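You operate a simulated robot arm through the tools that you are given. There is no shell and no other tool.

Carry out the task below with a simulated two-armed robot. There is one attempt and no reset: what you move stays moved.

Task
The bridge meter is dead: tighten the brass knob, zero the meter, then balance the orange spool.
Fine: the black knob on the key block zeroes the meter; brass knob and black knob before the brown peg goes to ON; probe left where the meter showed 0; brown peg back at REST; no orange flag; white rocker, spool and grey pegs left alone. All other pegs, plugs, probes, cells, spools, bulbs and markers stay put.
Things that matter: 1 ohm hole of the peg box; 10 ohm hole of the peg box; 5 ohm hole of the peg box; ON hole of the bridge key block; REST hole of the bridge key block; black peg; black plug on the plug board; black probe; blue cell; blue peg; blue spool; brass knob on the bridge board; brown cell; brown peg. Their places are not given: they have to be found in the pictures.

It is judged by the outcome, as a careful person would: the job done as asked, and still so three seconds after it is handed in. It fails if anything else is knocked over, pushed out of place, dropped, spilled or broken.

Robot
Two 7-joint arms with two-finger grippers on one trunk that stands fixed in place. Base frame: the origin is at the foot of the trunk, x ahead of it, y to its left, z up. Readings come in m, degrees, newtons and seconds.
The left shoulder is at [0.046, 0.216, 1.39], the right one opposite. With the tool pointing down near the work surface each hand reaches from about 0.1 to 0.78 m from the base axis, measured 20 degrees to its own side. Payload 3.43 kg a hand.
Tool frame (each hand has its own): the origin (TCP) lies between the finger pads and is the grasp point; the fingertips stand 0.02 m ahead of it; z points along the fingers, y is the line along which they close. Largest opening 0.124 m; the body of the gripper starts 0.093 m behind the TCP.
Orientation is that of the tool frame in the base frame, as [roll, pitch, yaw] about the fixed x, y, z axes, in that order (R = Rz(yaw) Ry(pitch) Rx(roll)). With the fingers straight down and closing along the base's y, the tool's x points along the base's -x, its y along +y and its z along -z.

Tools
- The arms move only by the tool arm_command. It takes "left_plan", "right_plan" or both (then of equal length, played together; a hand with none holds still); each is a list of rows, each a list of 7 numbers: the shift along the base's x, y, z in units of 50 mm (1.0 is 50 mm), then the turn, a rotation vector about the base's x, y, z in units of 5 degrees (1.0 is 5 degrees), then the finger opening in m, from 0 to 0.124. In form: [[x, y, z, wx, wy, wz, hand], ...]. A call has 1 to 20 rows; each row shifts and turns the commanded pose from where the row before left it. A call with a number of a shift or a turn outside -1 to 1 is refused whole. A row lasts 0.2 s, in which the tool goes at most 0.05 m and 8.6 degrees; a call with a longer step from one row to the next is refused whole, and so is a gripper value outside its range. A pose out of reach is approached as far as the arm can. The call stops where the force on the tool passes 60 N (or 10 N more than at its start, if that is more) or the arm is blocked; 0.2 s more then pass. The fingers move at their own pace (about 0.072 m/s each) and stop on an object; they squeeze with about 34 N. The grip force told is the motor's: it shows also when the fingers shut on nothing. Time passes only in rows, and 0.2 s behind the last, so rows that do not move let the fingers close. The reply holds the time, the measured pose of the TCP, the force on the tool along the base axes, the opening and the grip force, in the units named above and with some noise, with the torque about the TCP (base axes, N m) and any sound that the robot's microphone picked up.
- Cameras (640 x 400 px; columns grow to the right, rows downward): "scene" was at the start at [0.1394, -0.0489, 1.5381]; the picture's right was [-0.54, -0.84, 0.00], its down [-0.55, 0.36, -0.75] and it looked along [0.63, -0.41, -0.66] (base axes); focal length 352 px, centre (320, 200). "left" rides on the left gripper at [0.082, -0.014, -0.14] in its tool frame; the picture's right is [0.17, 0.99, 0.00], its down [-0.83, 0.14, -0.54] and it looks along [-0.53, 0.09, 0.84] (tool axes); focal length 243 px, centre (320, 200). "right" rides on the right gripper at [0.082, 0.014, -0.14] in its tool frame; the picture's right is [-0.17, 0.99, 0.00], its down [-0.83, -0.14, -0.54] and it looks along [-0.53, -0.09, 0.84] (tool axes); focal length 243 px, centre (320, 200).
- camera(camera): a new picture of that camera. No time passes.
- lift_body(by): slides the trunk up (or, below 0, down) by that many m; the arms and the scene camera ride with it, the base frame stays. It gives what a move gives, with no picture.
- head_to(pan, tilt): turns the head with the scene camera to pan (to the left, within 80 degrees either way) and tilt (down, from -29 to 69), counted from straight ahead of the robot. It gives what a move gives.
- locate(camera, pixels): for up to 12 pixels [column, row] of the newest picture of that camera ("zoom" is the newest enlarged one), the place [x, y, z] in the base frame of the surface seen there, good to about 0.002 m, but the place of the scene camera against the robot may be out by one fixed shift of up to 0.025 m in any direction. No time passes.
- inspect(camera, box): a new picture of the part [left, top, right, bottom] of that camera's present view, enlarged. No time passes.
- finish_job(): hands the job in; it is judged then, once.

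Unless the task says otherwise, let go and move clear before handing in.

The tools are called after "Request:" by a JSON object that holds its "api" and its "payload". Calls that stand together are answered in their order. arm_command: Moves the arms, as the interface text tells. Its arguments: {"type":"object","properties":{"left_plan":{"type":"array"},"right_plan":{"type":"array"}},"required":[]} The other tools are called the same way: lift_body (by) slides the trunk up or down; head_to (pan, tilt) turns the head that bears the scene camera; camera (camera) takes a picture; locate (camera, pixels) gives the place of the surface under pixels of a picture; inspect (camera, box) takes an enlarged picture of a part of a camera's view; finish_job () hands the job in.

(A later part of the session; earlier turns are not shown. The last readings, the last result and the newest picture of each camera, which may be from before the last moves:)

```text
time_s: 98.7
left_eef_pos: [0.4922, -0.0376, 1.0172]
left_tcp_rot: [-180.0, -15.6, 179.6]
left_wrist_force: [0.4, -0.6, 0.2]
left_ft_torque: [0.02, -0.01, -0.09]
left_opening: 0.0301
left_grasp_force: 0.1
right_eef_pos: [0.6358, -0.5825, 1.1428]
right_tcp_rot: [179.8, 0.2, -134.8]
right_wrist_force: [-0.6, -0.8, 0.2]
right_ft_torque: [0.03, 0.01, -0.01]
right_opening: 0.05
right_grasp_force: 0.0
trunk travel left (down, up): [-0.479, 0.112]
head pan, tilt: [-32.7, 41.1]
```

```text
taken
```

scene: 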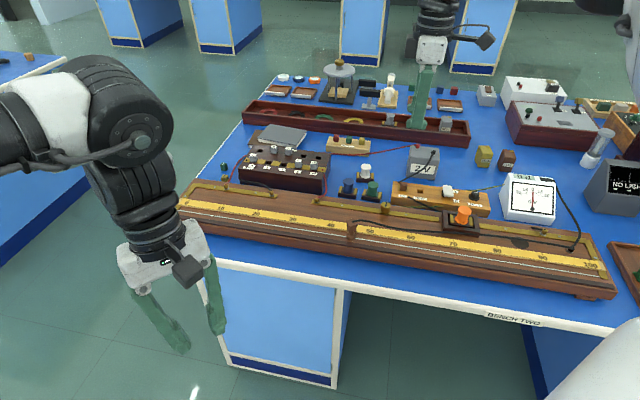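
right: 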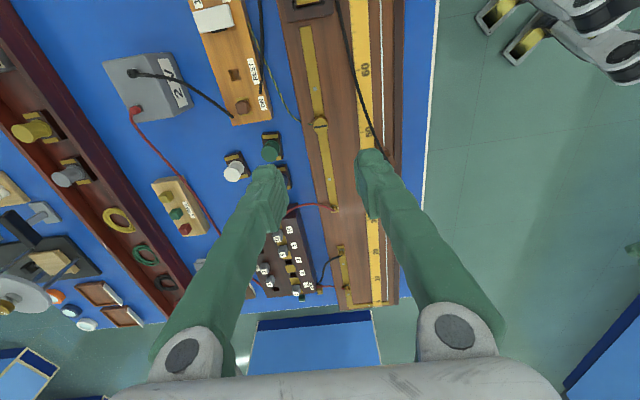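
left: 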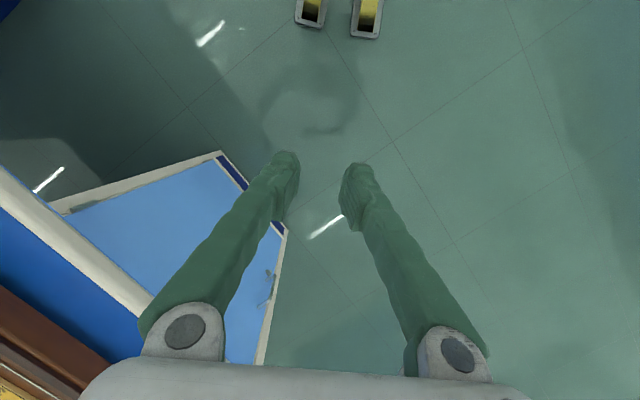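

The hand is over the bench at z=1.14 with the right yaw. I'll lower the trunk 0.17 m, then move above the peg in ON.

Request:
{"api": "lift_body", "payload": {"by": -0.17}}

Request:
{"api": "arm_command", "payload": {"right_plan": [[0.4, -0.5, 0, 0, 0, 0, 0.044], [0.4, -0.5, 0, 0, 0, 0, 0.044], [0.4, -0.5, 0, 0, 0, 0, 0.044], [0.42, -0.58, 0, 0, 0, 0, 0.044], [0, 0, 0, 0, 0, 0, 0.044]]}}

Request:
{"api": "camera", "payload": {"camera": "right"}}

Request:
{"api": "inspect", "payload": {"camera": "right", "box": [270, 100, 370, 200]}}

```text
time_s: 100.6
left_eef_pos: [0.4923, -0.0383, 0.845]
left_tcp_rot: [-179.9, -15.5, 179.6]
left_wrist_force: [-0.8, -1.0, -0.2]
left_ft_torque: [-0.02, -0.01, -0.01]
left_opening: 0.0302
left_grasp_force: 0.1
right_eef_pos: [0.6353, -0.5817, 0.973]
right_tcp_rot: [179.8, 0.1, -134.9]
right_wrist_force: [-1.0, 0.2, -0.3]
right_ft_torque: [0.03, -0.01, -0.01]
right_opening: 0.0502
right_grasp_force: 0.2
trunk travel left (down, up): [-0.309, 0.282]
head pan, tilt: [-32.7, 41.1]
```

```text
time_s: 101.8
left_eef_pos: [0.4916, -0.0393, 0.8451]
left_tcp_rot: [-179.8, -15.6, 179.6]
left_wrist_force: [0.2, 0.4, -0.7]
left_ft_torque: [0.02, -0.02, 0.0]
left_opening: 0.0299
left_grasp_force: 0.0
right_eef_pos: [0.6699, -0.6244, 0.9719]
right_tcp_rot: [-180.0, 0.3, -134.8]
right_wrist_force: [0.1, -0.2, 0.7]
right_ft_torque: [-0.02, 0.01, -0.02]
right_opening: 0.0441
right_grasp_force: 0.0
right hand out of reach, approached as far as the arm can: row 2, 3, 4
trunk travel left (down, up): [-0.309, 0.282]
head pan, tilt: [-32.7, 41.1]
```

```text
taken
```

right: 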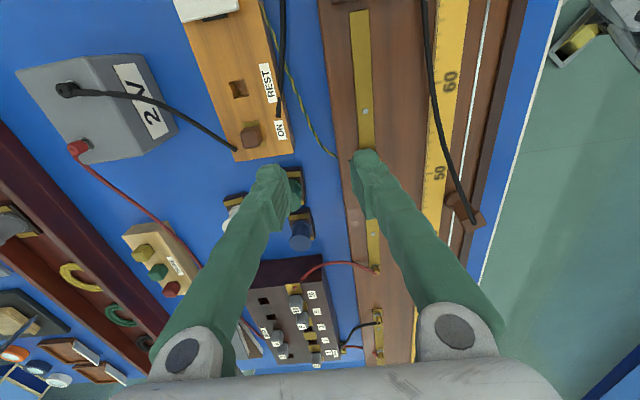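

```text
4.00 times, centred on (320, 150) of right
```

zoom: 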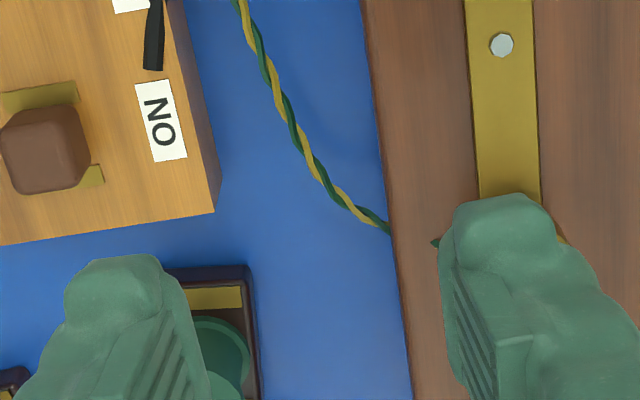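

The elbow posture limits me here at (0.67,-0.624). Earlier I reached this area with the hand nearer yaw -170, so I'll turn back about 40° and try approaching that way.

Request:
{"api": "arm_command", "payload": {"right_plan": [[0, 0, 0.1, 0, 0, -1, 0.044], [0, 0, 0.1, 0, 0, -1, 0.044], [0, 0, 0, 0, 0, -1, 0.044], [0, 0, 0, 0, 0, -1, 0.044], [0, 0, 0, 0, 0, -1, 0.044], [0, 0, 0, 0, 0, -1, 0.044], [0, 0, 0, 0, 0, -1, 0.044], [0, 0, 0, 0, 0, -1, 0.044], [-0.2, -0.7, 0, 0, 0, 0, 0.044], [-0.2, -0.7, 0, 0, 0, 0, 0.044], [0, 0, 0, 0, 0, 0, 0.044]]}}

Request:
{"api": "camera", "payload": {"camera": "scene"}}

Request:
{"api": "camera", "payload": {"camera": "right"}}

```text
time_s: 104.2
left_eef_pos: [0.4928, -0.0396, 0.8465]
left_tcp_rot: [-179.8, -15.6, 179.6]
left_wrist_force: [0.2, 0.5, -0.2]
left_ft_torque: [0.01, 0.01, -0.04]
left_opening: 0.0301
left_grasp_force: 0.1
right_eef_pos: [0.6326, -0.6793, 0.9687]
right_tcp_rot: [-180.0, 0.3, -174.9]
right_wrist_force: [0.7, -0.3, 0.4]
right_ft_torque: [-0.02, -0.02, -0.03]
right_opening: 0.044
right_grasp_force: 0.1
right hand out of reach, approached as far as the arm can: row 2, 9, 10
trunk travel left (down, up): [-0.309, 0.282]
head pan, tilt: [-32.7, 41.1]
```

```text
taken
```

scene: 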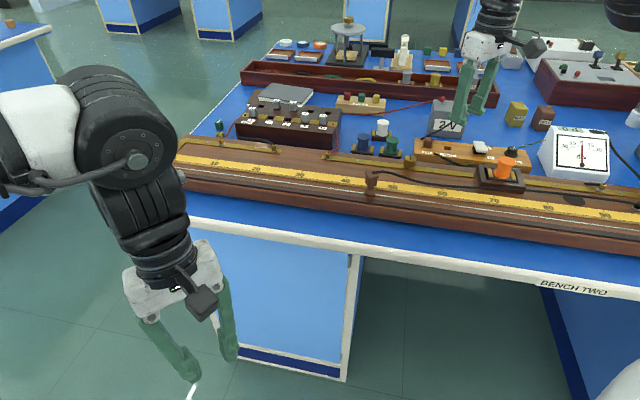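

```text
taken
```

right: 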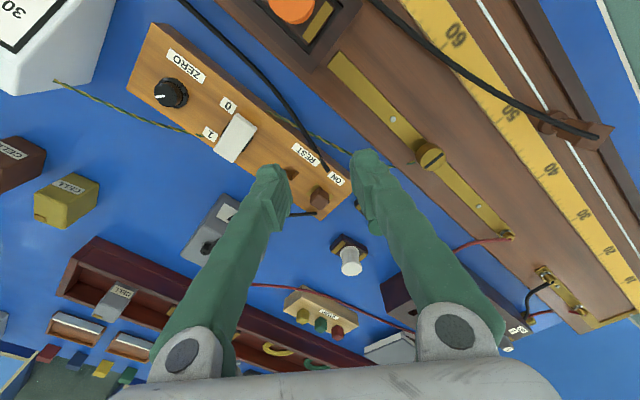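

The needed spot was reachable earlier with the trunk at -0.18, so I'll raise the trunk 0.047 m to match and try again through the same route.

Request:
{"api": "lift_body", "payload": {"by": 0.047}}

Request:
{"api": "arm_command", "payload": {"right_plan": [[-0.3, -0.7, 0, 0, 0, 0, 0.044], [-0.3, -0.7, 0, 0, 0, 0, 0.044], [-0.3, -0.7, 0, 0, 0, 0, 0.044], [0, 0, 0, 0, 0, 0, 0.044]]}}

Request:
{"api": "camera", "payload": {"camera": "scene"}}

```text
time_s: 105.1
left_eef_pos: [0.4919, -0.0391, 0.8922]
left_tcp_rot: [-179.8, -15.6, 179.7]
left_wrist_force: [-0.5, 0.3, -0.1]
left_ft_torque: [0.0, 0.02, -0.05]
left_opening: 0.0299
left_grasp_force: 0.1
right_eef_pos: [0.6312, -0.6781, 1.0269]
right_tcp_rot: [-180.0, 2.0, -174.9]
right_wrist_force: [0.3, -0.8, -0.2]
right_ft_torque: [0.01, 0.03, 0.01]
right_opening: 0.044
right_grasp_force: 0.2
trunk travel left (down, up): [-0.356, 0.235]
head pan, tilt: [-32.7, 41.1]
```

```text
time_s: 106.1
left_eef_pos: [0.4935, -0.039, 0.8926]
left_tcp_rot: [-180.0, -15.6, 179.6]
left_wrist_force: [0.1, -0.5, 0.4]
left_ft_torque: [0.0, 0.0, -0.01]
left_opening: 0.0299
left_grasp_force: 0.1
right_eef_pos: [0.5682, -0.7596, 1.006]
right_tcp_rot: [-179.6, 2.4, -174.8]
right_wrist_force: [-0.2, 0.0, -0.9]
right_ft_torque: [-0.02, 0.0, 0.01]
right_opening: 0.044
right_grasp_force: 0.0
right hand out of reach, approached as far as the arm can: row 1, 2, 3
trunk travel left (down, up): [-0.356, 0.235]
head pan, tilt: [-32.7, 41.1]
```

```text
taken
```

scene: 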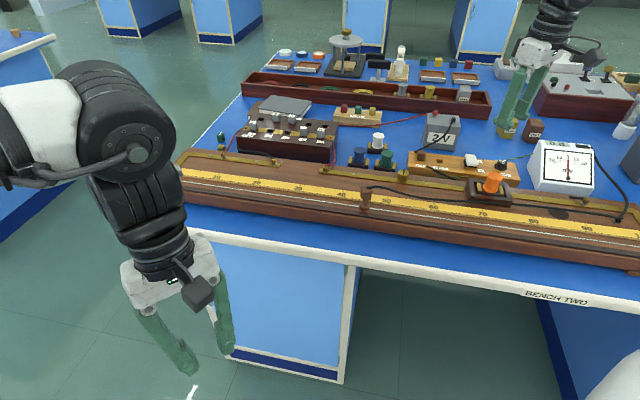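

The arm is still held by a joint limit in this posture. I'll pan the head to see where the right elbow is.

Request:
{"api": "head_to", "payload": {"pan": -70, "tilt": 25}}

Request:
{"api": "camera", "payload": {"camera": "scene"}}

```text
time_s: 107.1
left_eef_pos: [0.4924, -0.0383, 0.8927]
left_tcp_rot: [-179.9, -15.6, 179.7]
left_wrist_force: [-0.4, -0.7, -0.2]
left_ft_torque: [0.0, -0.05, 0.01]
left_opening: 0.0303
left_grasp_force: 0.1
right_eef_pos: [0.5671, -0.7598, 1.0044]
right_tcp_rot: [-179.6, 2.3, -174.9]
right_wrist_force: [-0.1, -0.7, -0.8]
right_ft_torque: [-0.01, -0.02, 0.01]
right_opening: 0.044
right_grasp_force: 0.0
trunk travel left (down, up): [-0.356, 0.235]
head pan, tilt: [-70.0, 25.0]
```

```text
taken
```

scene: 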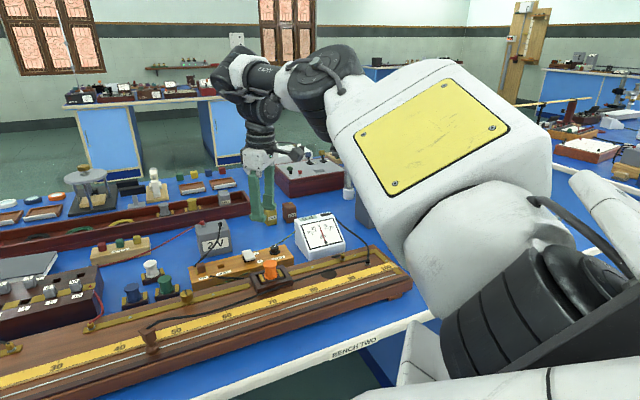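

The upper arm is raised with the elbow high. I'll go back to the start posture (trunk up, hand at about (0.43,-0.47,1.19), yaw 180) and repeat the route that worked before.

Request:
{"api": "lift_body", "payload": {"by": 0.18}}

Request:
{"api": "arm_command", "payload": {"right_plan": [[-0.3, 0.6, 0, 0, 0, -0.5, 0.05], [-0.45, 0.8, 0, 0, -0.25, -0.5, 0.05], [-0.45, 0.8, 0, 0, -0.25, 0, 0.05], [-0.45, 0.8, 0, 0, 0, 0, 0.05], [-0.45, 0.8, 0, 0, 0, 0, 0.05], [-0.45, 0.8, 0, 0, 0, 0, 0.05], [-0.15, 0.8, 0, 0, 0, 0, 0.05], [0, 0.36, 0, 0, 0, 0, 0.05], [0, 0, 0, 0, 0, 0, 0.05]]}}

Request:
{"api": "camera", "payload": {"camera": "scene"}}

```text
time_s: 109.1
left_eef_pos: [0.4971, -0.0378, 1.0782]
left_tcp_rot: [-178.9, -15.6, -180.0]
left_wrist_force: [0.3, 0.4, 0.0]
left_ft_torque: [-0.02, -0.02, 0.0]
left_opening: 0.0301
left_grasp_force: 0.0
right_eef_pos: [0.5578, -0.7602, 1.3219]
right_tcp_rot: [-178.1, 17.4, -174.6]
right_wrist_force: [0.0, -0.6, -0.4]
right_ft_torque: [-0.03, 0.0, 0.01]
right_opening: 0.044
right_grasp_force: 0.1
trunk travel left (down, up): [-0.536, 0.055]
head pan, tilt: [-70.0, 25.0]
```

```text
time_s: 111.1
left_eef_pos: [0.4968, -0.0359, 1.0736]
left_tcp_rot: [-179.6, -15.8, -179.7]
left_wrist_force: [-0.8, -0.1, -0.3]
left_ft_torque: [0.02, 0.01, -0.04]
left_opening: 0.0297
left_grasp_force: 0.1
right_eef_pos: [0.494, -0.4694, 1.287]
right_tcp_rot: [-178.2, 19.9, -179.5]
right_wrist_force: [0.1, -0.1, -0.6]
right_ft_torque: [0.03, 0.02, 0.02]
right_opening: 0.0498
right_grasp_force: 0.2
right hand out of reach, approached as far as the arm can: row 2, 3, 4, 5, 6
trunk travel left (down, up): [-0.536, 0.055]
head pan, tilt: [-70.0, 25.0]
```

```text
taken
```

scene: 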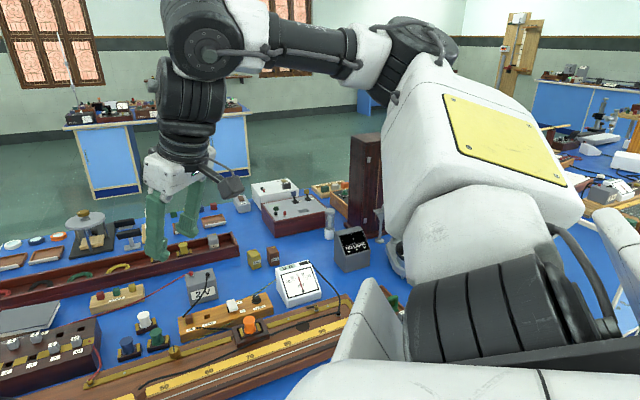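

The hand came up tilted, pitch 19.9, while passing through a limit. I'll level it and lower it toward the start pose.

Request:
{"api": "arm_command", "payload": {"right_plan": [[-0.2, 0, -0.32, 0.06, 0.66, 0, 0.05], [-0.2, 0, -0.32, 0.06, 0.66, 0, 0.05], [-0.2, 0, -0.32, 0.06, 0.66, 0, 0.05], [-0.2, 0, -0.32, 0.06, 0.66, 0, 0.05], [-0.2, 0, -0.32, 0.06, 0.66, 0, 0.05], [-0.2, 0, -0.32, 0.06, 0.66, 0, 0.05], [0, 0, 0, 0, 0, 0, 0.05]]}}

Request:
{"api": "camera", "payload": {"camera": "scene"}}

```text
time_s: 112.7
left_eef_pos: [0.4975, -0.034, 1.0743]
left_tcp_rot: [-179.7, -15.6, -179.6]
left_wrist_force: [-0.2, -0.5, 0.1]
left_ft_torque: [0.01, 0.01, -0.02]
left_opening: 0.0302
left_grasp_force: 0.1
right_eef_pos: [0.4338, -0.4686, 1.1922]
right_tcp_rot: [179.8, 0.2, -179.9]
right_wrist_force: [-0.7, -0.5, 0.2]
right_ft_torque: [0.0, -0.02, -0.03]
right_opening: 0.0502
right_grasp_force: 0.1
trunk travel left (down, up): [-0.536, 0.055]
head pan, tilt: [-70.0, 25.0]
```

```text
taken
```

scene: 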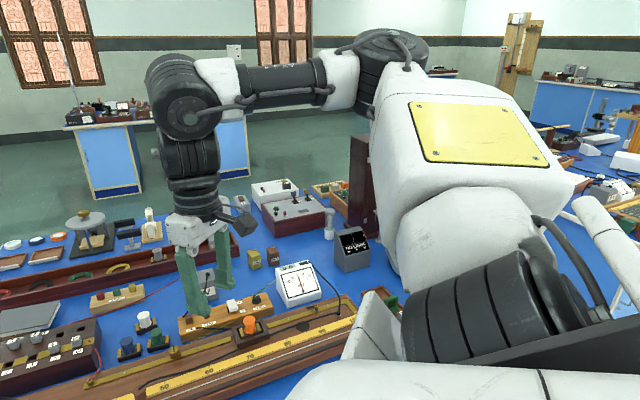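

The hand is back in the start posture. I'll restore the head view and repeat the approach over the brass-knob area, then lower the trunk from there.

Request:
{"api": "head_to", "payload": {"pan": -32.7, "tilt": 41.1}}

Request:
{"api": "arm_command", "payload": {"right_plan": [[0.744, -0.366, -0.28, 0, 0, 0.4, 0.05], [0.744, -0.366, -0.28, 0, 0, 0.4, 0.05], [0.744, -0.366, -0.28, 0, 0, 0.4, 0.05], [0.744, -0.366, -0.28, 0, 0, 0.4, 0.05], [0.744, -0.366, -0.28, 0, 0, 0.4, 0.05], [0, 0, 0, 0, 0, 0, 0.05]]}}

Request:
{"api": "lift_body", "payload": {"by": -0.1}}

Request:
{"api": "camera", "payload": {"camera": "scene"}}

```text
time_s: 113.7
left_eef_pos: [0.4973, -0.0326, 1.0731]
left_tcp_rot: [-179.7, -15.6, -179.5]
left_wrist_force: [-0.3, -0.4, 0.1]
left_ft_torque: [0.0, 0.01, 0.0]
left_opening: 0.03
left_grasp_force: 0.2
right_eef_pos: [0.4356, -0.4691, 1.1922]
right_tcp_rot: [179.9, 0.1, -179.9]
right_wrist_force: [0.0, -0.1, -0.9]
right_ft_torque: [-0.05, 0.03, 0.01]
right_opening: 0.0499
right_grasp_force: 0.1
trunk travel left (down, up): [-0.536, 0.055]
head pan, tilt: [-32.7, 41.1]
```

```text
time_s: 115.1
left_eef_pos: [0.4963, -0.0326, 1.075]
left_tcp_rot: [-179.6, -15.5, -179.6]
left_wrist_force: [0.0, -0.2, -0.7]
left_ft_torque: [-0.04, -0.03, -0.01]
left_opening: 0.03
left_grasp_force: 0.1
right_eef_pos: [0.6176, -0.5598, 1.1221]
right_tcp_rot: [180.0, 0.2, -169.9]
right_wrist_force: [0.1, -0.5, 0.2]
right_ft_torque: [0.01, 0.0, 0.0]
right_opening: 0.0501
right_grasp_force: 0.1
trunk travel left (down, up): [-0.536, 0.055]
head pan, tilt: [-32.7, 41.1]
```

```text
time_s: 116.5
left_eef_pos: [0.4924, -0.0386, 0.9733]
left_tcp_rot: [-179.9, -15.5, 179.6]
left_wrist_force: [0.1, -0.5, 0.5]
left_ft_torque: [-0.04, 0.0, -0.02]
left_opening: 0.0303
left_grasp_force: 0.1
right_eef_pos: [0.6197, -0.5603, 1.0217]
right_tcp_rot: [-180.0, 0.1, -169.9]
right_wrist_force: [-0.1, -0.5, 0.5]
right_ft_torque: [-0.02, -0.03, 0.0]
right_opening: 0.0496
right_grasp_force: 0.0
trunk travel left (down, up): [-0.436, 0.155]
head pan, tilt: [-32.7, 41.1]
```

```text
taken
```

scene: 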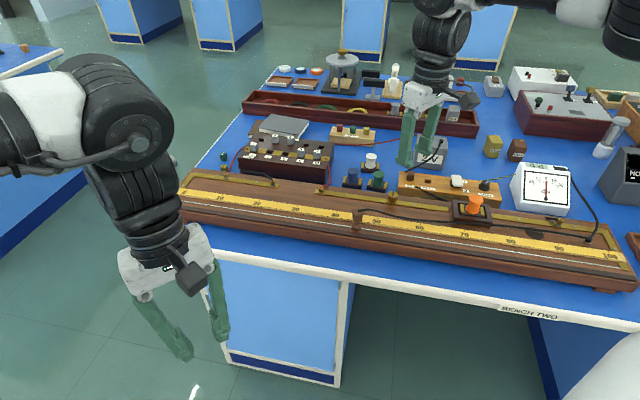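

The trunk move behaved normally this time. I'll move toward the peg at height in small rows.

Request:
{"api": "arm_command", "payload": {"right_plan": [[0.3, -0.5, 0, 0, 0, 0, 0.044], [0.3, -0.5, 0, 0, 0, 0, 0.044], [0.3, -0.5, 0, 0, 0, 0, 0.044], [0.3, -0.5, 0, 0, 0, 0, 0.044], [0, 0, 0, 0, 0, 0, 0.044]]}}

Request:
{"api": "camera", "payload": {"camera": "right"}}

```text
time_s: 117.7
left_eef_pos: [0.4922, -0.0375, 0.9726]
left_tcp_rot: [-179.9, -15.5, 179.7]
left_wrist_force: [0.3, 0.4, 0.2]
left_ft_torque: [0.01, 0.01, -0.02]
left_opening: 0.0301
left_grasp_force: 0.1
right_eef_pos: [0.6657, -0.6334, 1.0205]
right_tcp_rot: [180.0, 0.0, -169.9]
right_wrist_force: [0.7, 0.5, -0.2]
right_ft_torque: [0.05, 0.02, -0.04]
right_opening: 0.0438
right_grasp_force: 0.1
right hand out of reach, approached as far as the arm can: row 4
trunk travel left (down, up): [-0.436, 0.155]
head pan, tilt: [-32.7, 41.1]
```

```text
taken
```

right: 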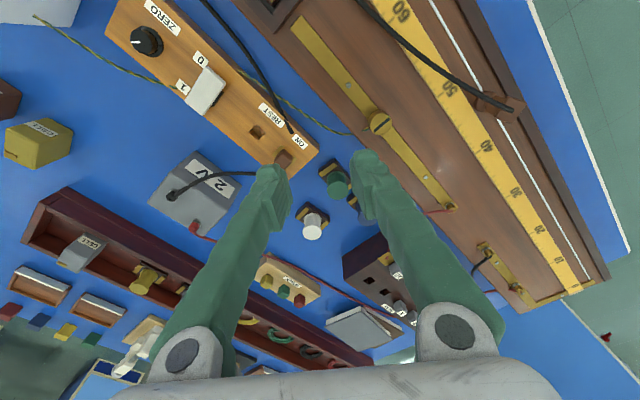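

The reach limit returned at 0.75 m, so this elbow posture differs from the one that worked. Earlier the elbow swung out when I turned the hand far clockwise above the brass knob, so I'll reproduce that at a safe height.

Request:
{"api": "arm_command", "payload": {"right_plan": [[-0.3, 0.7, 0.4, 0, 0, 0, 0.044], [0, 0.7, 0.4, 0, 0, 0, 0.044], [0, 0, 0.4, 0, 0, 0, 0.044], [0, 0, 0, 0, 0, 0, 0.044]]}}

Request:
{"api": "lift_body", "payload": {"by": -0.08}}

Request:
{"api": "arm_command", "payload": {"right_plan": [[0, 0, 0, 0, 0, -1, 0.044], [0, 0, 0, 0, 0, -1, 0.044], [0, 0, 0, 0, 0, -1, 0.044], [0, 0, 0, 0, 0, -1, 0.044], [0, 0, 0, 0, 0, -1, 0.044], [0, 0, 0, 0, 0, -1, 0.044], [0, 0, 0, 0, 0, -1, 0.044], [0, 0, 0, 0, 0, -1, 0.044], [0, 0, 0, 0, 0, -1, 0.044], [0, 0, 0, 0, 0, -1, 0.044], [0, 0, 0, 0, 0, -1, 0.044]]}}

Request:
{"api": "camera", "payload": {"camera": "scene"}}

```text
time_s: 118.7
left_eef_pos: [0.4927, -0.0387, 0.9752]
left_tcp_rot: [-179.8, -15.6, 179.6]
left_wrist_force: [-1.1, -0.1, 0.1]
left_ft_torque: [0.0, -0.02, 0.03]
left_opening: 0.0301
left_grasp_force: 0.1
right_eef_pos: [0.6482, -0.5654, 1.0823]
right_tcp_rot: [-180.0, 0.1, -170.1]
right_wrist_force: [0.4, -0.8, -0.2]
right_ft_torque: [-0.01, 0.03, -0.03]
right_opening: 0.0439
right_grasp_force: 0.0
trunk travel left (down, up): [-0.436, 0.155]
head pan, tilt: [-32.7, 41.1]
```

```text
time_s: 119.8
left_eef_pos: [0.4918, -0.0377, 0.8927]
left_tcp_rot: [-179.8, -15.5, 179.5]
left_wrist_force: [-0.3, -0.1, 0.4]
left_ft_torque: [-0.04, -0.01, 0.01]
left_opening: 0.03
left_grasp_force: 0.2
right_eef_pos: [0.6508, -0.5657, 1.003]
right_tcp_rot: [-180.0, 0.1, -169.9]
right_wrist_force: [-0.2, -0.4, -0.6]
right_ft_torque: [0.02, 0.0, -0.02]
right_opening: 0.044
right_grasp_force: 0.0
trunk travel left (down, up): [-0.356, 0.235]
head pan, tilt: [-32.7, 41.1]
```

```text
time_s: 122.2
left_eef_pos: [0.4931, -0.038, 0.8932]
left_tcp_rot: [-179.9, -15.6, 179.6]
left_wrist_force: [-0.3, 0.0, 0.1]
left_ft_torque: [-0.03, 0.02, 0.0]
left_opening: 0.0299
left_grasp_force: 0.0
right_eef_pos: [0.6501, -0.5648, 1.0009]
right_tcp_rot: [179.9, 0.1, 135.0]
right_wrist_force: [-0.1, -0.2, -0.4]
right_ft_torque: [-0.02, 0.02, 0.0]
right_opening: 0.044
right_grasp_force: 0.0
trunk travel left (down, up): [-0.356, 0.235]
head pan, tilt: [-32.7, 41.1]
```

```text
taken
```

scene: 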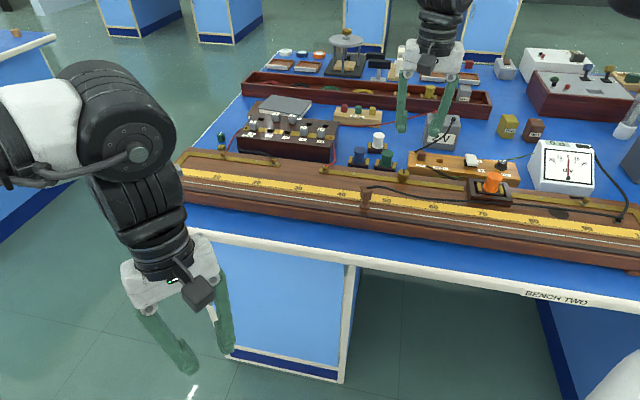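

Yaw 135 is reachable, and it closes along the board, which also works for the peg. I'll try moving toward the peg with this yaw.

Request:
{"api": "arm_command", "payload": {"right_plan": [[0.25, -0.45, 0, 0, 0, 0, 0.044], [0.25, -0.45, 0, 0, 0, 0, 0.044], [0.25, -0.45, 0, 0, 0, 0, 0.044], [0.25, -0.45, 0, 0, 0, 0, 0.044], [0.25, -0.45, 0, 0, 0, 0, 0.044], [0, 0, 0, 0, 0, 0, 0.044]]}}

Request:
{"api": "camera", "payload": {"camera": "scene"}}

Request:
{"api": "camera", "payload": {"camera": "right"}}

```text
time_s: 123.6
left_eef_pos: [0.4934, -0.0381, 0.8922]
left_tcp_rot: [-179.8, -15.6, 179.6]
left_wrist_force: [0.0, 0.3, 0.3]
left_ft_torque: [0.05, 0.04, -0.02]
left_opening: 0.0299
left_grasp_force: 0.1
right_eef_pos: [0.6778, -0.6156, 1.002]
right_tcp_rot: [179.9, 0.3, 135.2]
right_wrist_force: [-0.7, 0.5, -0.6]
right_ft_torque: [0.0, 0.02, 0.04]
right_opening: 0.044
right_grasp_force: 0.2
right hand out of reach, approached as far as the arm can: row 3, 4, 5
trunk travel left (down, up): [-0.356, 0.235]
head pan, tilt: [-32.7, 41.1]
```

```text
taken
```

scene: 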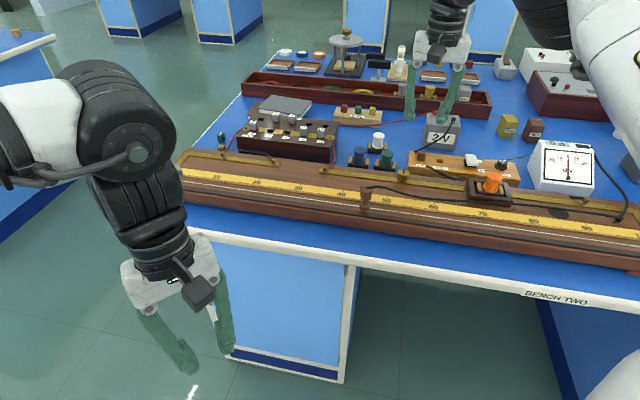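

```text
taken
```

right: 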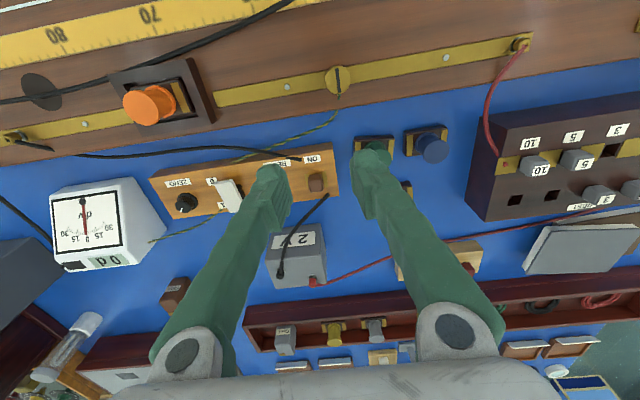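

It stopped at about 0.75 m radius again. I'll go back over the brass knob and turn further clockwise past yaw 110, as before, to swing the elbow.

Request:
{"api": "arm_command", "payload": {"right_plan": [[-0.16, 0.53, 0, 0, 0, 0, 0.044], [-0.16, 0.53, 0, 0, 0, 0, 0.044], [0, 0, 0, 0, 0, -1, 0.044], [0, 0, 0, 0, 0, -1, 0.044], [0, 0, 0, 0, 0, -1, 0.044], [0, 0, 0, 0, 0, -1, 0.044], [0, 0, 0, 0, 0, -1, 0.044], [0, 0, 0, 0, 0, -1, 0.044], [0, 0, 0, 0, 0, 0, 0.044]]}}

Request:
{"api": "camera", "payload": {"camera": "scene"}}

```text
time_s: 125.6
left_eef_pos: [0.4917, -0.0379, 0.8925]
left_tcp_rot: [-179.9, -15.5, 179.5]
left_wrist_force: [-1.1, 0.2, -0.9]
left_ft_torque: [-0.01, -0.04, -0.01]
left_opening: 0.0299
left_grasp_force: 0.1
right_eef_pos: [0.6666, -0.5627, 1.0031]
right_tcp_rot: [179.8, 0.1, 105.0]
right_wrist_force: [-0.8, 0.7, 0.8]
right_ft_torque: [0.0, -0.02, 0.06]
right_opening: 0.0438
right_grasp_force: 0.0
right hand out of reach, approached as far as the arm can: row 8
trunk travel left (down, up): [-0.356, 0.235]
head pan, tilt: [-32.7, 41.1]
```

```text
taken
```

scene: 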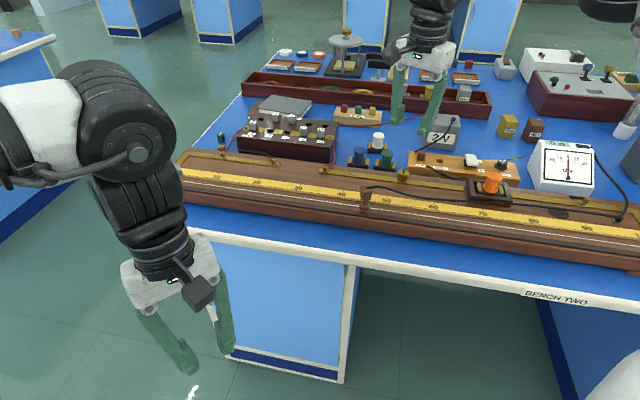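

Row 8 was flagged, but the pose recovered at yaw 105. I'll rotate back and test the reach toward the key block again.

Request:
{"api": "arm_command", "payload": {"right_plan": [[0, 0, 0, 0, 0, -1, 0.044], [0, 0, 0, 0, 0, -1, 0.044], [0, 0, 0, 0, 0, 0, 0.044]]}}

Request:
{"api": "arm_command", "payload": {"right_plan": [[0, 0, 0, 0, 0, 1, 0.044], [0, 0, 0, 0, 0, 1, 0.044], [0, 0, 0, 0, 0, 1, 0.044], [0, 0, 0, 0, 0, 1, 0.044], [0, 0, 0, 0, 0, 1, 0.044], [0, 0, 0, 0, 0, 1, 0.044], [0, 0, 0, 0, 0, 1, 0.044], [0, 0, 0, 0, 0, 1, 0.044], [0.2, -0.4, 0, 0, 0, 0, 0.044], [0.2, -0.4, 0, 0, 0, 0, 0.044], [0.2, -0.4, 0, 0, 0, 0, 0.044], [0, 0, 0, 0, 0, 0, 0.044]]}}

Request:
{"api": "camera", "payload": {"camera": "scene"}}

```text
time_s: 126.4
left_eef_pos: [0.4941, -0.0382, 0.8923]
left_tcp_rot: [-180.0, -15.5, 179.5]
left_wrist_force: [1.0, 0.2, -0.9]
left_ft_torque: [-0.05, -0.02, -0.01]
left_opening: 0.0297
left_grasp_force: 0.1
right_eef_pos: [0.7001, -0.563, 1.0136]
right_tcp_rot: [180.0, 0.1, 95.0]
right_wrist_force: [0.8, -0.2, -0.3]
right_ft_torque: [-0.02, 0.04, 0.0]
right_opening: 0.0441
right_grasp_force: 0.0
right hand out of reach, approached as far as the arm can: row 1
trunk travel left (down, up): [-0.356, 0.235]
head pan, tilt: [-32.7, 41.1]
```

```text
time_s: 129.0
left_eef_pos: [0.4926, -0.0394, 0.8923]
left_tcp_rot: [-179.9, -15.6, 179.6]
left_wrist_force: [-1.4, 0.2, 0.1]
left_ft_torque: [0.01, -0.04, 0.0]
left_opening: 0.03
left_grasp_force: 0.0
right_eef_pos: [0.6994, -0.5675, 1.0138]
right_tcp_rot: [180.0, 0.2, 135.1]
right_wrist_force: [0.3, -0.8, -0.9]
right_ft_torque: [0.0, 0.03, 0.02]
right_opening: 0.0438
right_grasp_force: 0.0
right hand out of reach, approached as far as the arm can: row 9, 10, 11
trunk travel left (down, up): [-0.356, 0.235]
head pan, tilt: [-32.7, 41.1]
```

```text
taken
```

scene: 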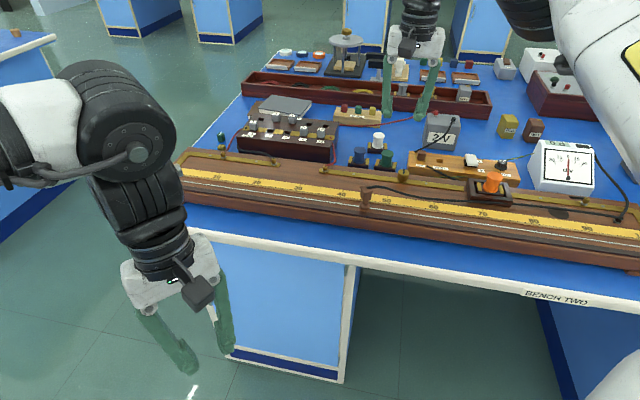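

In the earlier good run I had rotated the hand all the way to yaw -100 over the brass knob before going outward. I'll repeat that sweep at the same place.

Request:
{"api": "arm_command", "payload": {"right_plan": [[-0.6, 0, -0.2, 0, 0, 0, 0.044], [0, 0, -0.6, 0, 0, 1, 0.044], [0, 0, -0.3, 0, 0, 1, 0.044], [0, 0, 0, 0, 0, 1, 0.044], [0, 0, 0, 0, 0, 1, 0.044], [0, 0, 0, 0, 0, 1, 0.044], [0, 0, 0, 0, 0, 1, 0.044], [0, 0, 0, 0, 0, 1, 0.044], [0, 0, 0, 0, 0, 1, 0.044], [0, 0, 0, 0, 0, 1, 0.044], [0, 0, 0, 0, 0, 1, 0.044], [0, 0, 0, 0, 0, 1, 0.044], [0, 0, 0, 0, 0, 1, 0.044], [0, 0, 0, 0, 0, 1, 0.044]]}}

Request:
{"api": "arm_command", "payload": {"right_plan": [[0, 0, 0, 0, 0, 1, 0.044], [0, 0, 0, 0, 0, 1, 0.044], [0, 0, 0, 0, 0, 1, 0.044], [0, 0, 0, 0, 0, 1, 0.044], [0, 0, 0, 0, 0, 1, 0.044], [0, 0, 0, 0, 0, 1, 0.044], [0, 0, 0, 0, 0, 1, 0.044], [0, 0, 0, 0, 0, 1, 0.044], [0, 0, 0, 0, 0, 1, 0.044], [0, 0, 0, 0, 0, 1, 0.044], [0, 0, 0, 0, 0, 1, 0.044], [0, 0, 0, 0, 0, 1, 0.044], [0, 0, 0, 0, 0, 0, 0.044]]}}

Request:
{"api": "camera", "payload": {"camera": "scene"}}

```text
time_s: 132.0
left_eef_pos: [0.4923, -0.038, 0.8927]
left_tcp_rot: [-180.0, -15.6, 179.6]
left_wrist_force: [0.2, 0.3, 0.0]
left_ft_torque: [0.02, 0.0, 0.0]
left_opening: 0.0299
left_grasp_force: 0.0
right_eef_pos: [0.6697, -0.5663, 0.9593]
right_tcp_rot: [179.9, 0.1, -159.9]
right_wrist_force: [0.2, 0.4, -0.1]
right_ft_torque: [0.0, -0.01, 0.01]
right_opening: 0.044
right_grasp_force: 0.0
trunk travel left (down, up): [-0.356, 0.235]
head pan, tilt: [-32.7, 41.1]
```

```text
time_s: 134.8
left_eef_pos: [0.4927, -0.0365, 0.8924]
left_tcp_rot: [-180.0, -15.6, 179.6]
left_wrist_force: [-0.3, -0.1, 0.8]
left_ft_torque: [0.03, -0.01, -0.01]
left_opening: 0.03
left_grasp_force: 0.1
right_eef_pos: [0.6686, -0.5663, 0.9597]
right_tcp_rot: [179.8, 0.2, -99.9]
right_wrist_force: [-0.4, -0.5, -0.5]
right_ft_torque: [-0.01, 0.03, 0.02]
right_opening: 0.0442
right_grasp_force: 0.0
trunk travel left (down, up): [-0.356, 0.235]
head pan, tilt: [-32.7, 41.1]
```

```text
taken
```

scene: 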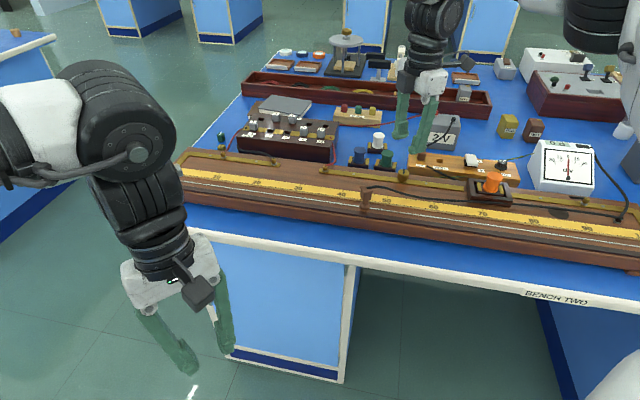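

All rows were reached. I'll now turn to yaw -170, rise to 1.02 and repeat the same outward path toward the key block.

Request:
{"api": "arm_command", "payload": {"right_plan": [[0, 0, 0, 0, 0, -1, 0.044], [0, 0, 0, 0, 0, -1, 0.044], [0, 0, 0, 0, 0, -1, 0.044], [0, 0, 0, 0, 0, -1, 0.044], [0, 0, 0, 0, 0, -1, 0.044], [0, 0, 0, 0, 0, -1, 0.044], [0, 0, 0, 0, 0, -1, 0.044], [0, 0, 0, 0, 0, -1, 0.044], [0, 0, 0, 0, 0, -1, 0.044], [0, 0, 0, 0, 0, -1, 0.044], [0, 0, 0, 0, 0, -1, 0.044], [0, 0, 0, 0, 0, -1, 0.044], [0, 0, 0.6, 0, 0, -1, 0.044], [0, 0, 0.6, 0, 0, -1, 0.044]]}}

Request:
{"api": "arm_command", "payload": {"right_plan": [[-0.28, -0.86, 0, 0, 0, 0, 0.044], [-0.28, -0.86, 0, 0, 0, 0, 0.044], [-0.28, -0.86, 0, 0, 0, 0, 0.044], [0, 0, 0, 0, 0, 0, 0.044]]}}

Request:
{"api": "camera", "payload": {"camera": "scene"}}

```text
time_s: 137.8
left_eef_pos: [0.4919, -0.0385, 0.8944]
left_tcp_rot: [-180.0, -15.5, 179.6]
left_wrist_force: [-0.2, 0.1, 0.0]
left_ft_torque: [-0.01, 0.0, 0.0]
left_opening: 0.0301
left_grasp_force: 0.1
right_eef_pos: [0.6688, -0.5662, 1.0203]
right_tcp_rot: [-180.0, 0.1, -170.0]
right_wrist_force: [-0.8, 0.1, -0.3]
right_ft_torque: [0.01, 0.01, 0.0]
right_opening: 0.0437
right_grasp_force: 0.1
trunk travel left (down, up): [-0.356, 0.235]
head pan, tilt: [-32.7, 41.1]
```

```text
time_s: 138.8
left_eef_pos: [0.4925, -0.0383, 0.8927]
left_tcp_rot: [-179.9, -15.6, 179.6]
left_wrist_force: [-0.5, 0.3, -0.2]
left_ft_torque: [-0.04, 0.03, -0.01]
left_opening: 0.0296
left_grasp_force: 0.1
right_eef_pos: [0.6186, -0.6876, 1.0121]
right_tcp_rot: [-179.8, 0.3, -169.9]
right_wrist_force: [0.2, 0.2, -0.6]
right_ft_torque: [-0.04, 0.01, 0.02]
right_opening: 0.0439
right_grasp_force: 0.1
right hand out of reach, approached as far as the arm can: row 3
trunk travel left (down, up): [-0.356, 0.235]
head pan, tilt: [-32.7, 41.1]
```

```text
taken
```

scene: 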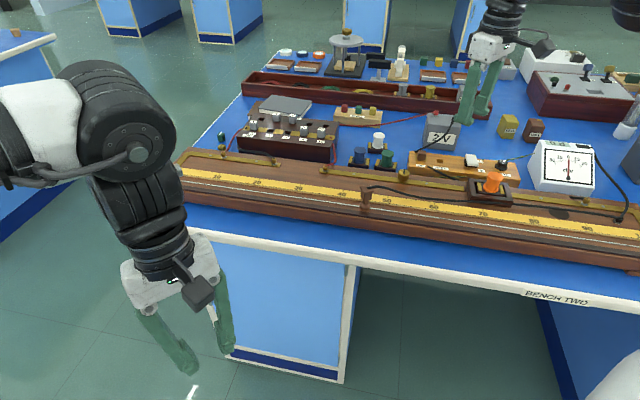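

It's still limited at 0.742 m, now with the forearm going high out of view. I'll pan the head to see the elbow posture properly.

Request:
{"api": "head_to", "payload": {"pan": -55, "tilt": 15}}

Request:
{"api": "camera", "payload": {"camera": "scene"}}

```text
time_s: 139.7
left_eef_pos: [0.4923, -0.0384, 0.8934]
left_tcp_rot: [-179.9, -15.6, 179.6]
left_wrist_force: [0.1, 0.3, 0.4]
left_ft_torque: [-0.01, -0.02, 0.0]
left_opening: 0.0301
left_grasp_force: 0.1
right_eef_pos: [0.6174, -0.6886, 1.0115]
right_tcp_rot: [-180.0, 0.4, -169.9]
right_wrist_force: [0.0, 0.2, -0.4]
right_ft_torque: [0.01, 0.01, 0.0]
right_opening: 0.0439
right_grasp_force: 0.0
trunk travel left (down, up): [-0.356, 0.235]
head pan, tilt: [-55.0, 15.0]
```

```text
taken
```

scene: 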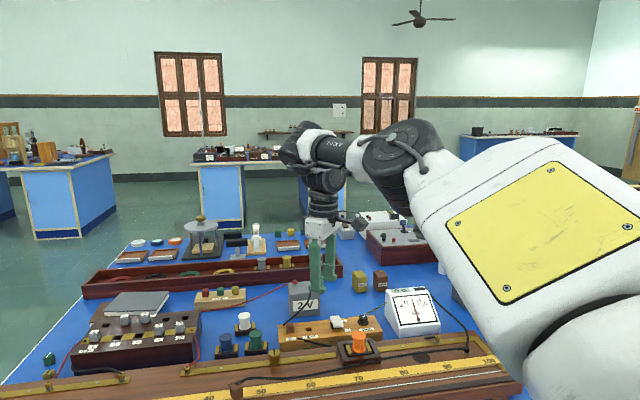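

The arm isn't stretched; it's hitting some joint limit in this posture. Tilting the tool about the board axis by 25°, with the tips outward and the fingers closing along the board, should give the missing reach. I'll set that up at a safe height.

Request:
{"api": "head_to", "payload": {"pan": -32.7, "tilt": 41.1}}

Request:
{"api": "arm_command", "payload": {"right_plan": [[0.2, 0.4, 0, 0, 0, -1, 0.044], [0.2, 0.5, 0, 0, 0, -1, 0.044], [0.2, 0.5, 0, 0, 0, -1, 0.044], [0.2, 0.3, 0, 0, 0, -1, 0.044], [0, 0, 0, 0, 0, -1, 0.044], [0, 0, 0, 0, 0, -1, 0.044], [0, 0, 0, 0, 0, -1, 0.044], [0, 0, 0, 0, 0, -1, 0.044], [0, 0, 0, 0, 0, -1, 0.044], [0, 0, 0, 0, 0, -1, 0.044], [0, 0, 0, 0, 0, -0.8, 0.044], [0, 0, 0, -0.699, -0.715, 0, 0.044], [0, 0, 0, -0.699, -0.715, 0, 0.044], [0, 0, 0, -0.699, -0.715, 0, 0.044], [0, 0, 0, -0.699, -0.715, 0, 0.044], [0, 0, 0, -0.699, -0.715, 0, 0.044], [0, 0, 0, 0, 0, 0, 0.044]]}}

Request:
{"api": "camera", "payload": {"camera": "scene"}}

Request:
{"api": "camera", "payload": {"camera": "right"}}

```text
time_s: 140.6
left_eef_pos: [0.493, -0.038, 0.8935]
left_tcp_rot: [-179.8, -15.5, 179.7]
left_wrist_force: [0.5, -0.9, -0.1]
left_ft_torque: [-0.01, 0.02, 0.0]
left_opening: 0.03
left_grasp_force: 0.1
right_eef_pos: [0.6179, -0.6876, 1.0121]
right_tcp_rot: [-179.8, 0.5, -169.9]
right_wrist_force: [-0.3, -0.3, -0.2]
right_ft_torque: [-0.04, 0.01, 0.01]
right_opening: 0.044
right_grasp_force: 0.0
trunk travel left (down, up): [-0.356, 0.235]
head pan, tilt: [-32.7, 41.1]
```

```text
time_s: 144.2
left_eef_pos: [0.4927, -0.0385, 0.8937]
left_tcp_rot: [-179.9, -15.7, 179.5]
left_wrist_force: [-0.7, 0.5, 0.2]
left_ft_torque: [0.01, 0.0, 0.01]
left_opening: 0.0302
left_grasp_force: 0.0
right_eef_pos: [0.6588, -0.6028, 1.0116]
right_tcp_rot: [-179.9, 25.1, 136.1]
right_wrist_force: [0.3, -0.3, 0.0]
right_ft_torque: [-0.01, 0.01, -0.06]
right_opening: 0.0438
right_grasp_force: 0.1
trunk travel left (down, up): [-0.356, 0.235]
head pan, tilt: [-32.7, 41.1]
```

```text
taken
```

scene: 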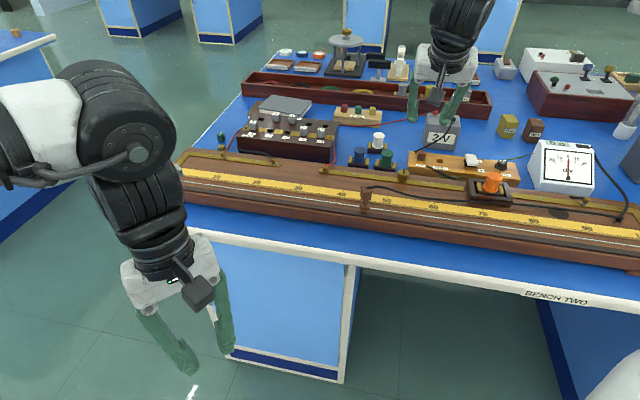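

```text
taken
```

right: 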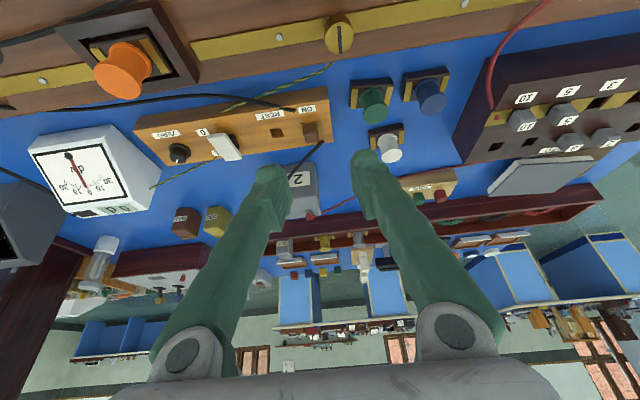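

The tilt works. I'll advance toward the peg in ON at a moderate height and check reach.

Request:
{"api": "arm_command", "payload": {"right_plan": [[0.29, -0.41, -0.2, 0, 0, 0, 0.044], [0.29, -0.41, -0.2, 0, 0, 0, 0.044], [0.29, -0.41, -0.2, 0, 0, 0, 0.044], [0.29, -0.41, -0.2, 0, 0, 0, 0.044], [0, 0, 0, 0, 0, 0, 0.044]]}}

Request:
{"api": "camera", "payload": {"camera": "right"}}

Request:
{"api": "inspect", "payload": {"camera": "scene", "box": [380, 80, 540, 200]}}

```text
time_s: 145.4
left_eef_pos: [0.4914, -0.0382, 0.8933]
left_tcp_rot: [-179.9, -15.5, 179.6]
left_wrist_force: [0.5, -0.9, 0.4]
left_ft_torque: [-0.01, -0.03, -0.02]
left_opening: 0.03
left_grasp_force: 0.0
right_eef_pos: [0.717, -0.6845, 0.9733]
right_tcp_rot: [-179.9, 25.1, 136.1]
right_wrist_force: [-0.7, 0.0, 0.2]
right_ft_torque: [-0.04, -0.04, 0.01]
right_opening: 0.044
right_grasp_force: 0.0
trunk travel left (down, up): [-0.356, 0.235]
head pan, tilt: [-32.7, 41.1]
```

```text
taken
```

right: 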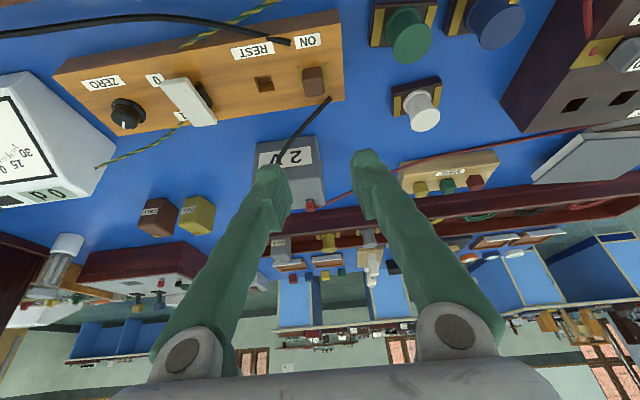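

```text
3.33 times, centred on (460, 140) of scene
```

zoom: 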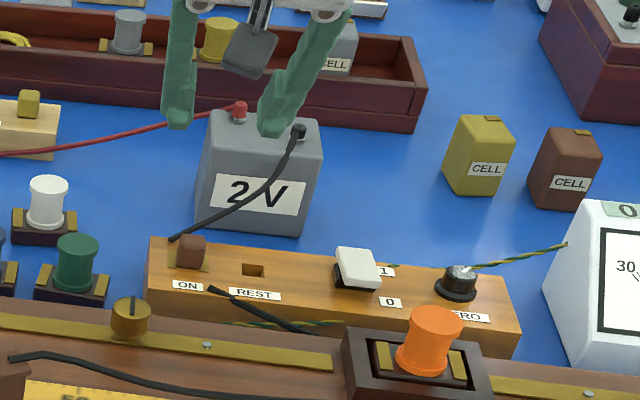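

The full reach is back. I'll locate the peg, the REST hole and the near edges of the 2 V box before descending with the tilted tool.

Request:
{"api": "inspect", "payload": {"camera": "right", "box": [240, 40, 370, 140]}}

Request:
{"api": "locate", "payload": {"camera": "right", "pixels": [[314, 88], [305, 89], [322, 86], [314, 81], [314, 71], [265, 84], [270, 150], [305, 145], [270, 183], [330, 98]]}}

```text
4.00 times, centred on (305, 90) of right
```

zoom: 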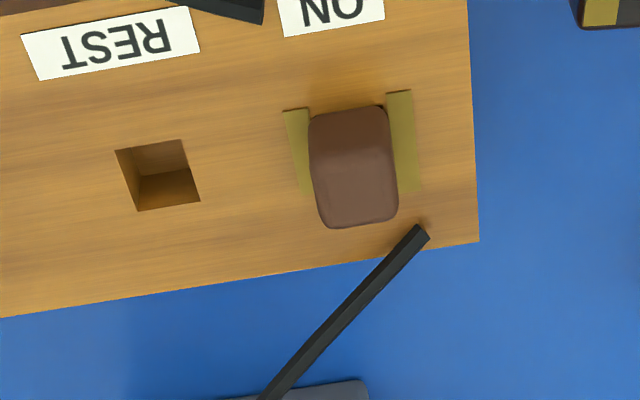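

```text
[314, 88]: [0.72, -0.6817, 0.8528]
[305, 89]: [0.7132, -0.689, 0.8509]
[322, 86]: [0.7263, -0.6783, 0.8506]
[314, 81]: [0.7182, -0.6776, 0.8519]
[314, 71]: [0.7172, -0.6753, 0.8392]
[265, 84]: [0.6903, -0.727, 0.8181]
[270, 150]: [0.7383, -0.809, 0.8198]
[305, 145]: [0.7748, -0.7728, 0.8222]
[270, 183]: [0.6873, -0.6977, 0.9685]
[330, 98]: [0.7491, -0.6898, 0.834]
```

The peg is at about (0.719,-0.685) with no obstacle nearby. I'd like a deeper grip, so I'll reduce the tilt to about 13°, shift to be centred, and test reach at z≈0.90.

Request:
{"api": "arm_command", "payload": {"right_plan": [[0, 0.04, -0.2, 0.28, 0.286, 0, 0.044], [0, 0.04, -0.3, 0.28, 0.286, 0, 0.044], [0, 0, -0.3, 0.28, 0.286, 0, 0.044], [0, 0, -0.3, 0.28, 0.286, 0, 0.044], [0, 0, -0.3, 0.28, 0.286, 0, 0.044], [0, 0, -0.1, 0.28, 0.286, 0, 0.044], [0, 0, 0, 0, 0, 0, 0.044]]}}

Request:
{"api": "camera", "payload": {"camera": "right"}}

Request:
{"api": "inspect", "payload": {"camera": "scene", "box": [380, 100, 540, 200]}}

```text
time_s: 147.0
left_eef_pos: [0.4927, -0.038, 0.8933]
left_tcp_rot: [180.0, -15.6, 179.6]
left_wrist_force: [-0.1, -0.7, 0.3]
left_ft_torque: [0.01, 0.02, 0.03]
left_opening: 0.0303
left_grasp_force: 0.1
right_eef_pos: [0.7168, -0.6808, 0.8967]
right_tcp_rot: [180.0, 13.1, 136.1]
right_wrist_force: [-0.4, -0.6, -0.2]
right_ft_torque: [0.02, -0.03, 0.0]
right_opening: 0.0441
right_grasp_force: 0.1
trunk travel left (down, up): [-0.356, 0.235]
head pan, tilt: [-32.7, 41.1]
```

```text
taken
```

right: 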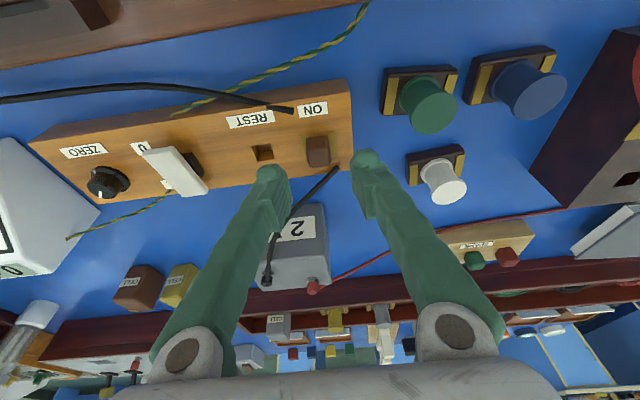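

```text
4.00 times, centred on (460, 150) of scene
```

zoom: 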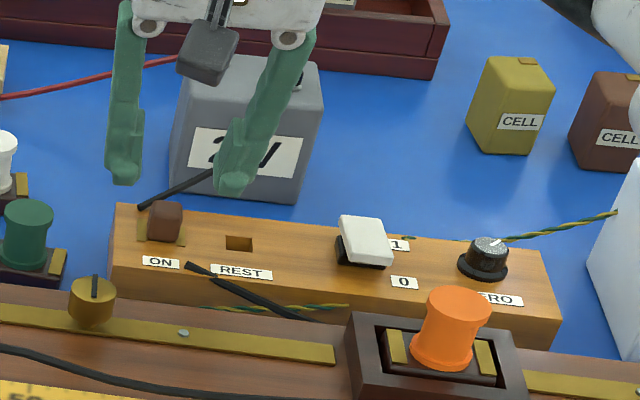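

There are no reach limits at 13° tilt, and the peg at (318,150) sits centred between the fingers. I'll descend to z≈0.855 and grip.

Request:
{"api": "arm_command", "payload": {"right_plan": [[0, 0, -0.3, 0, 0, 0, 0.044], [0, 0, -0.3, 0, 0, 0, 0.044], [0, 0, -0.23, 0, 0, 0, 0.044], [0, 0, 0, 0, 0, 0, 0.044]]}}

Request:
{"api": "inspect", "payload": {"camera": "right", "box": [250, 110, 390, 210]}}

Request:
{"api": "inspect", "payload": {"camera": "scene", "box": [390, 110, 490, 180]}}

```text
time_s: 148.0
left_eef_pos: [0.4927, -0.0392, 0.8934]
left_tcp_rot: [-179.9, -15.6, 179.6]
left_wrist_force: [1.0, 0.1, 1.0]
left_ft_torque: [0.03, 0.03, 0.0]
left_opening: 0.0301
left_grasp_force: 0.0
right_eef_pos: [0.7158, -0.6801, 0.8563]
right_tcp_rot: [-180.0, 13.1, 136.1]
right_wrist_force: [-0.4, -0.1, -0.2]
right_ft_torque: [0.01, 0.0, -0.01]
right_opening: 0.0441
right_grasp_force: 0.0
trunk travel left (down, up): [-0.356, 0.235]
head pan, tilt: [-32.7, 41.1]
```

```text
4.00 times, centred on (320, 160) of right
```

zoom: 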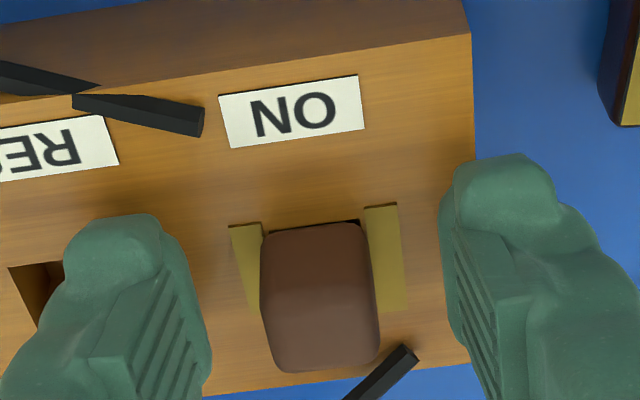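

```text
5.71 times, centred on (440, 145) of scene
```

zoom: 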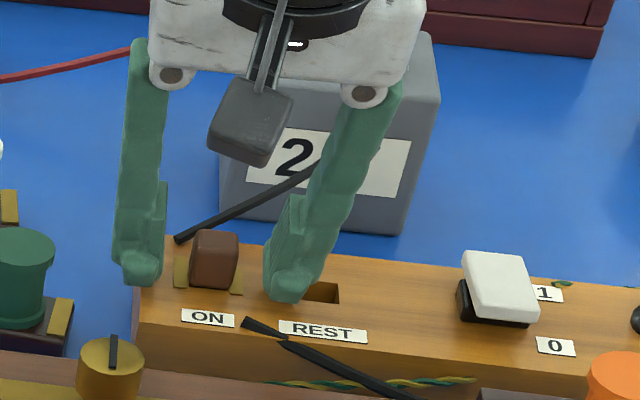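

The peg lies between the pads. I'll go 1 mm lower and close fully.

Request:
{"api": "arm_command", "payload": {"right_plan": [[0, 0, -0.02, 0, 0, 0, 0.03], [0, 0, 0, 0, 0, 0, 0.015], [0, 0, 0, 0, 0, 0, 0.0], [0, 0, 0, 0, 0, 0, 0.0], [0, 0, 0, 0, 0, 0, 0.0]]}}

Request:
{"api": "inspect", "payload": {"camera": "right", "box": [250, 110, 390, 210]}}

```text
time_s: 149.2
left_eef_pos: [0.493, -0.0388, 0.8916]
left_tcp_rot: [-179.9, -15.5, 179.6]
left_wrist_force: [0.3, -0.6, 0.6]
left_ft_torque: [-0.01, -0.01, 0.02]
left_opening: 0.0304
left_grasp_force: 0.0
right_eef_pos: [0.7163, -0.6816, 0.8541]
right_tcp_rot: [179.9, 13.0, 136.1]
right_wrist_force: [-0.3, -0.1, 0.3]
right_ft_torque: [0.02, 0.01, -0.02]
right_opening: 0.0181
right_grasp_force: 34.2
trunk travel left (down, up): [-0.356, 0.235]
head pan, tilt: [-32.7, 41.1]
```

```text
4.00 times, centred on (320, 160) of right
```

zoom: 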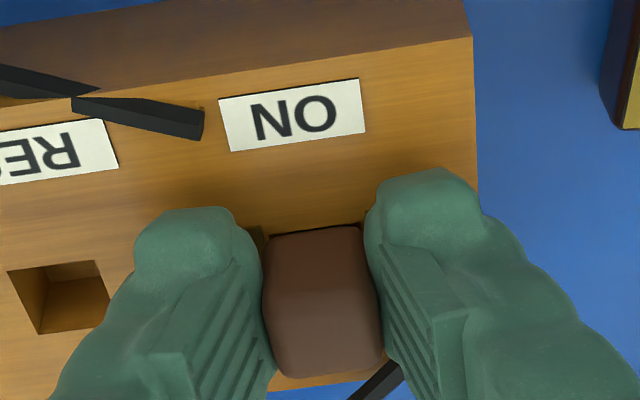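

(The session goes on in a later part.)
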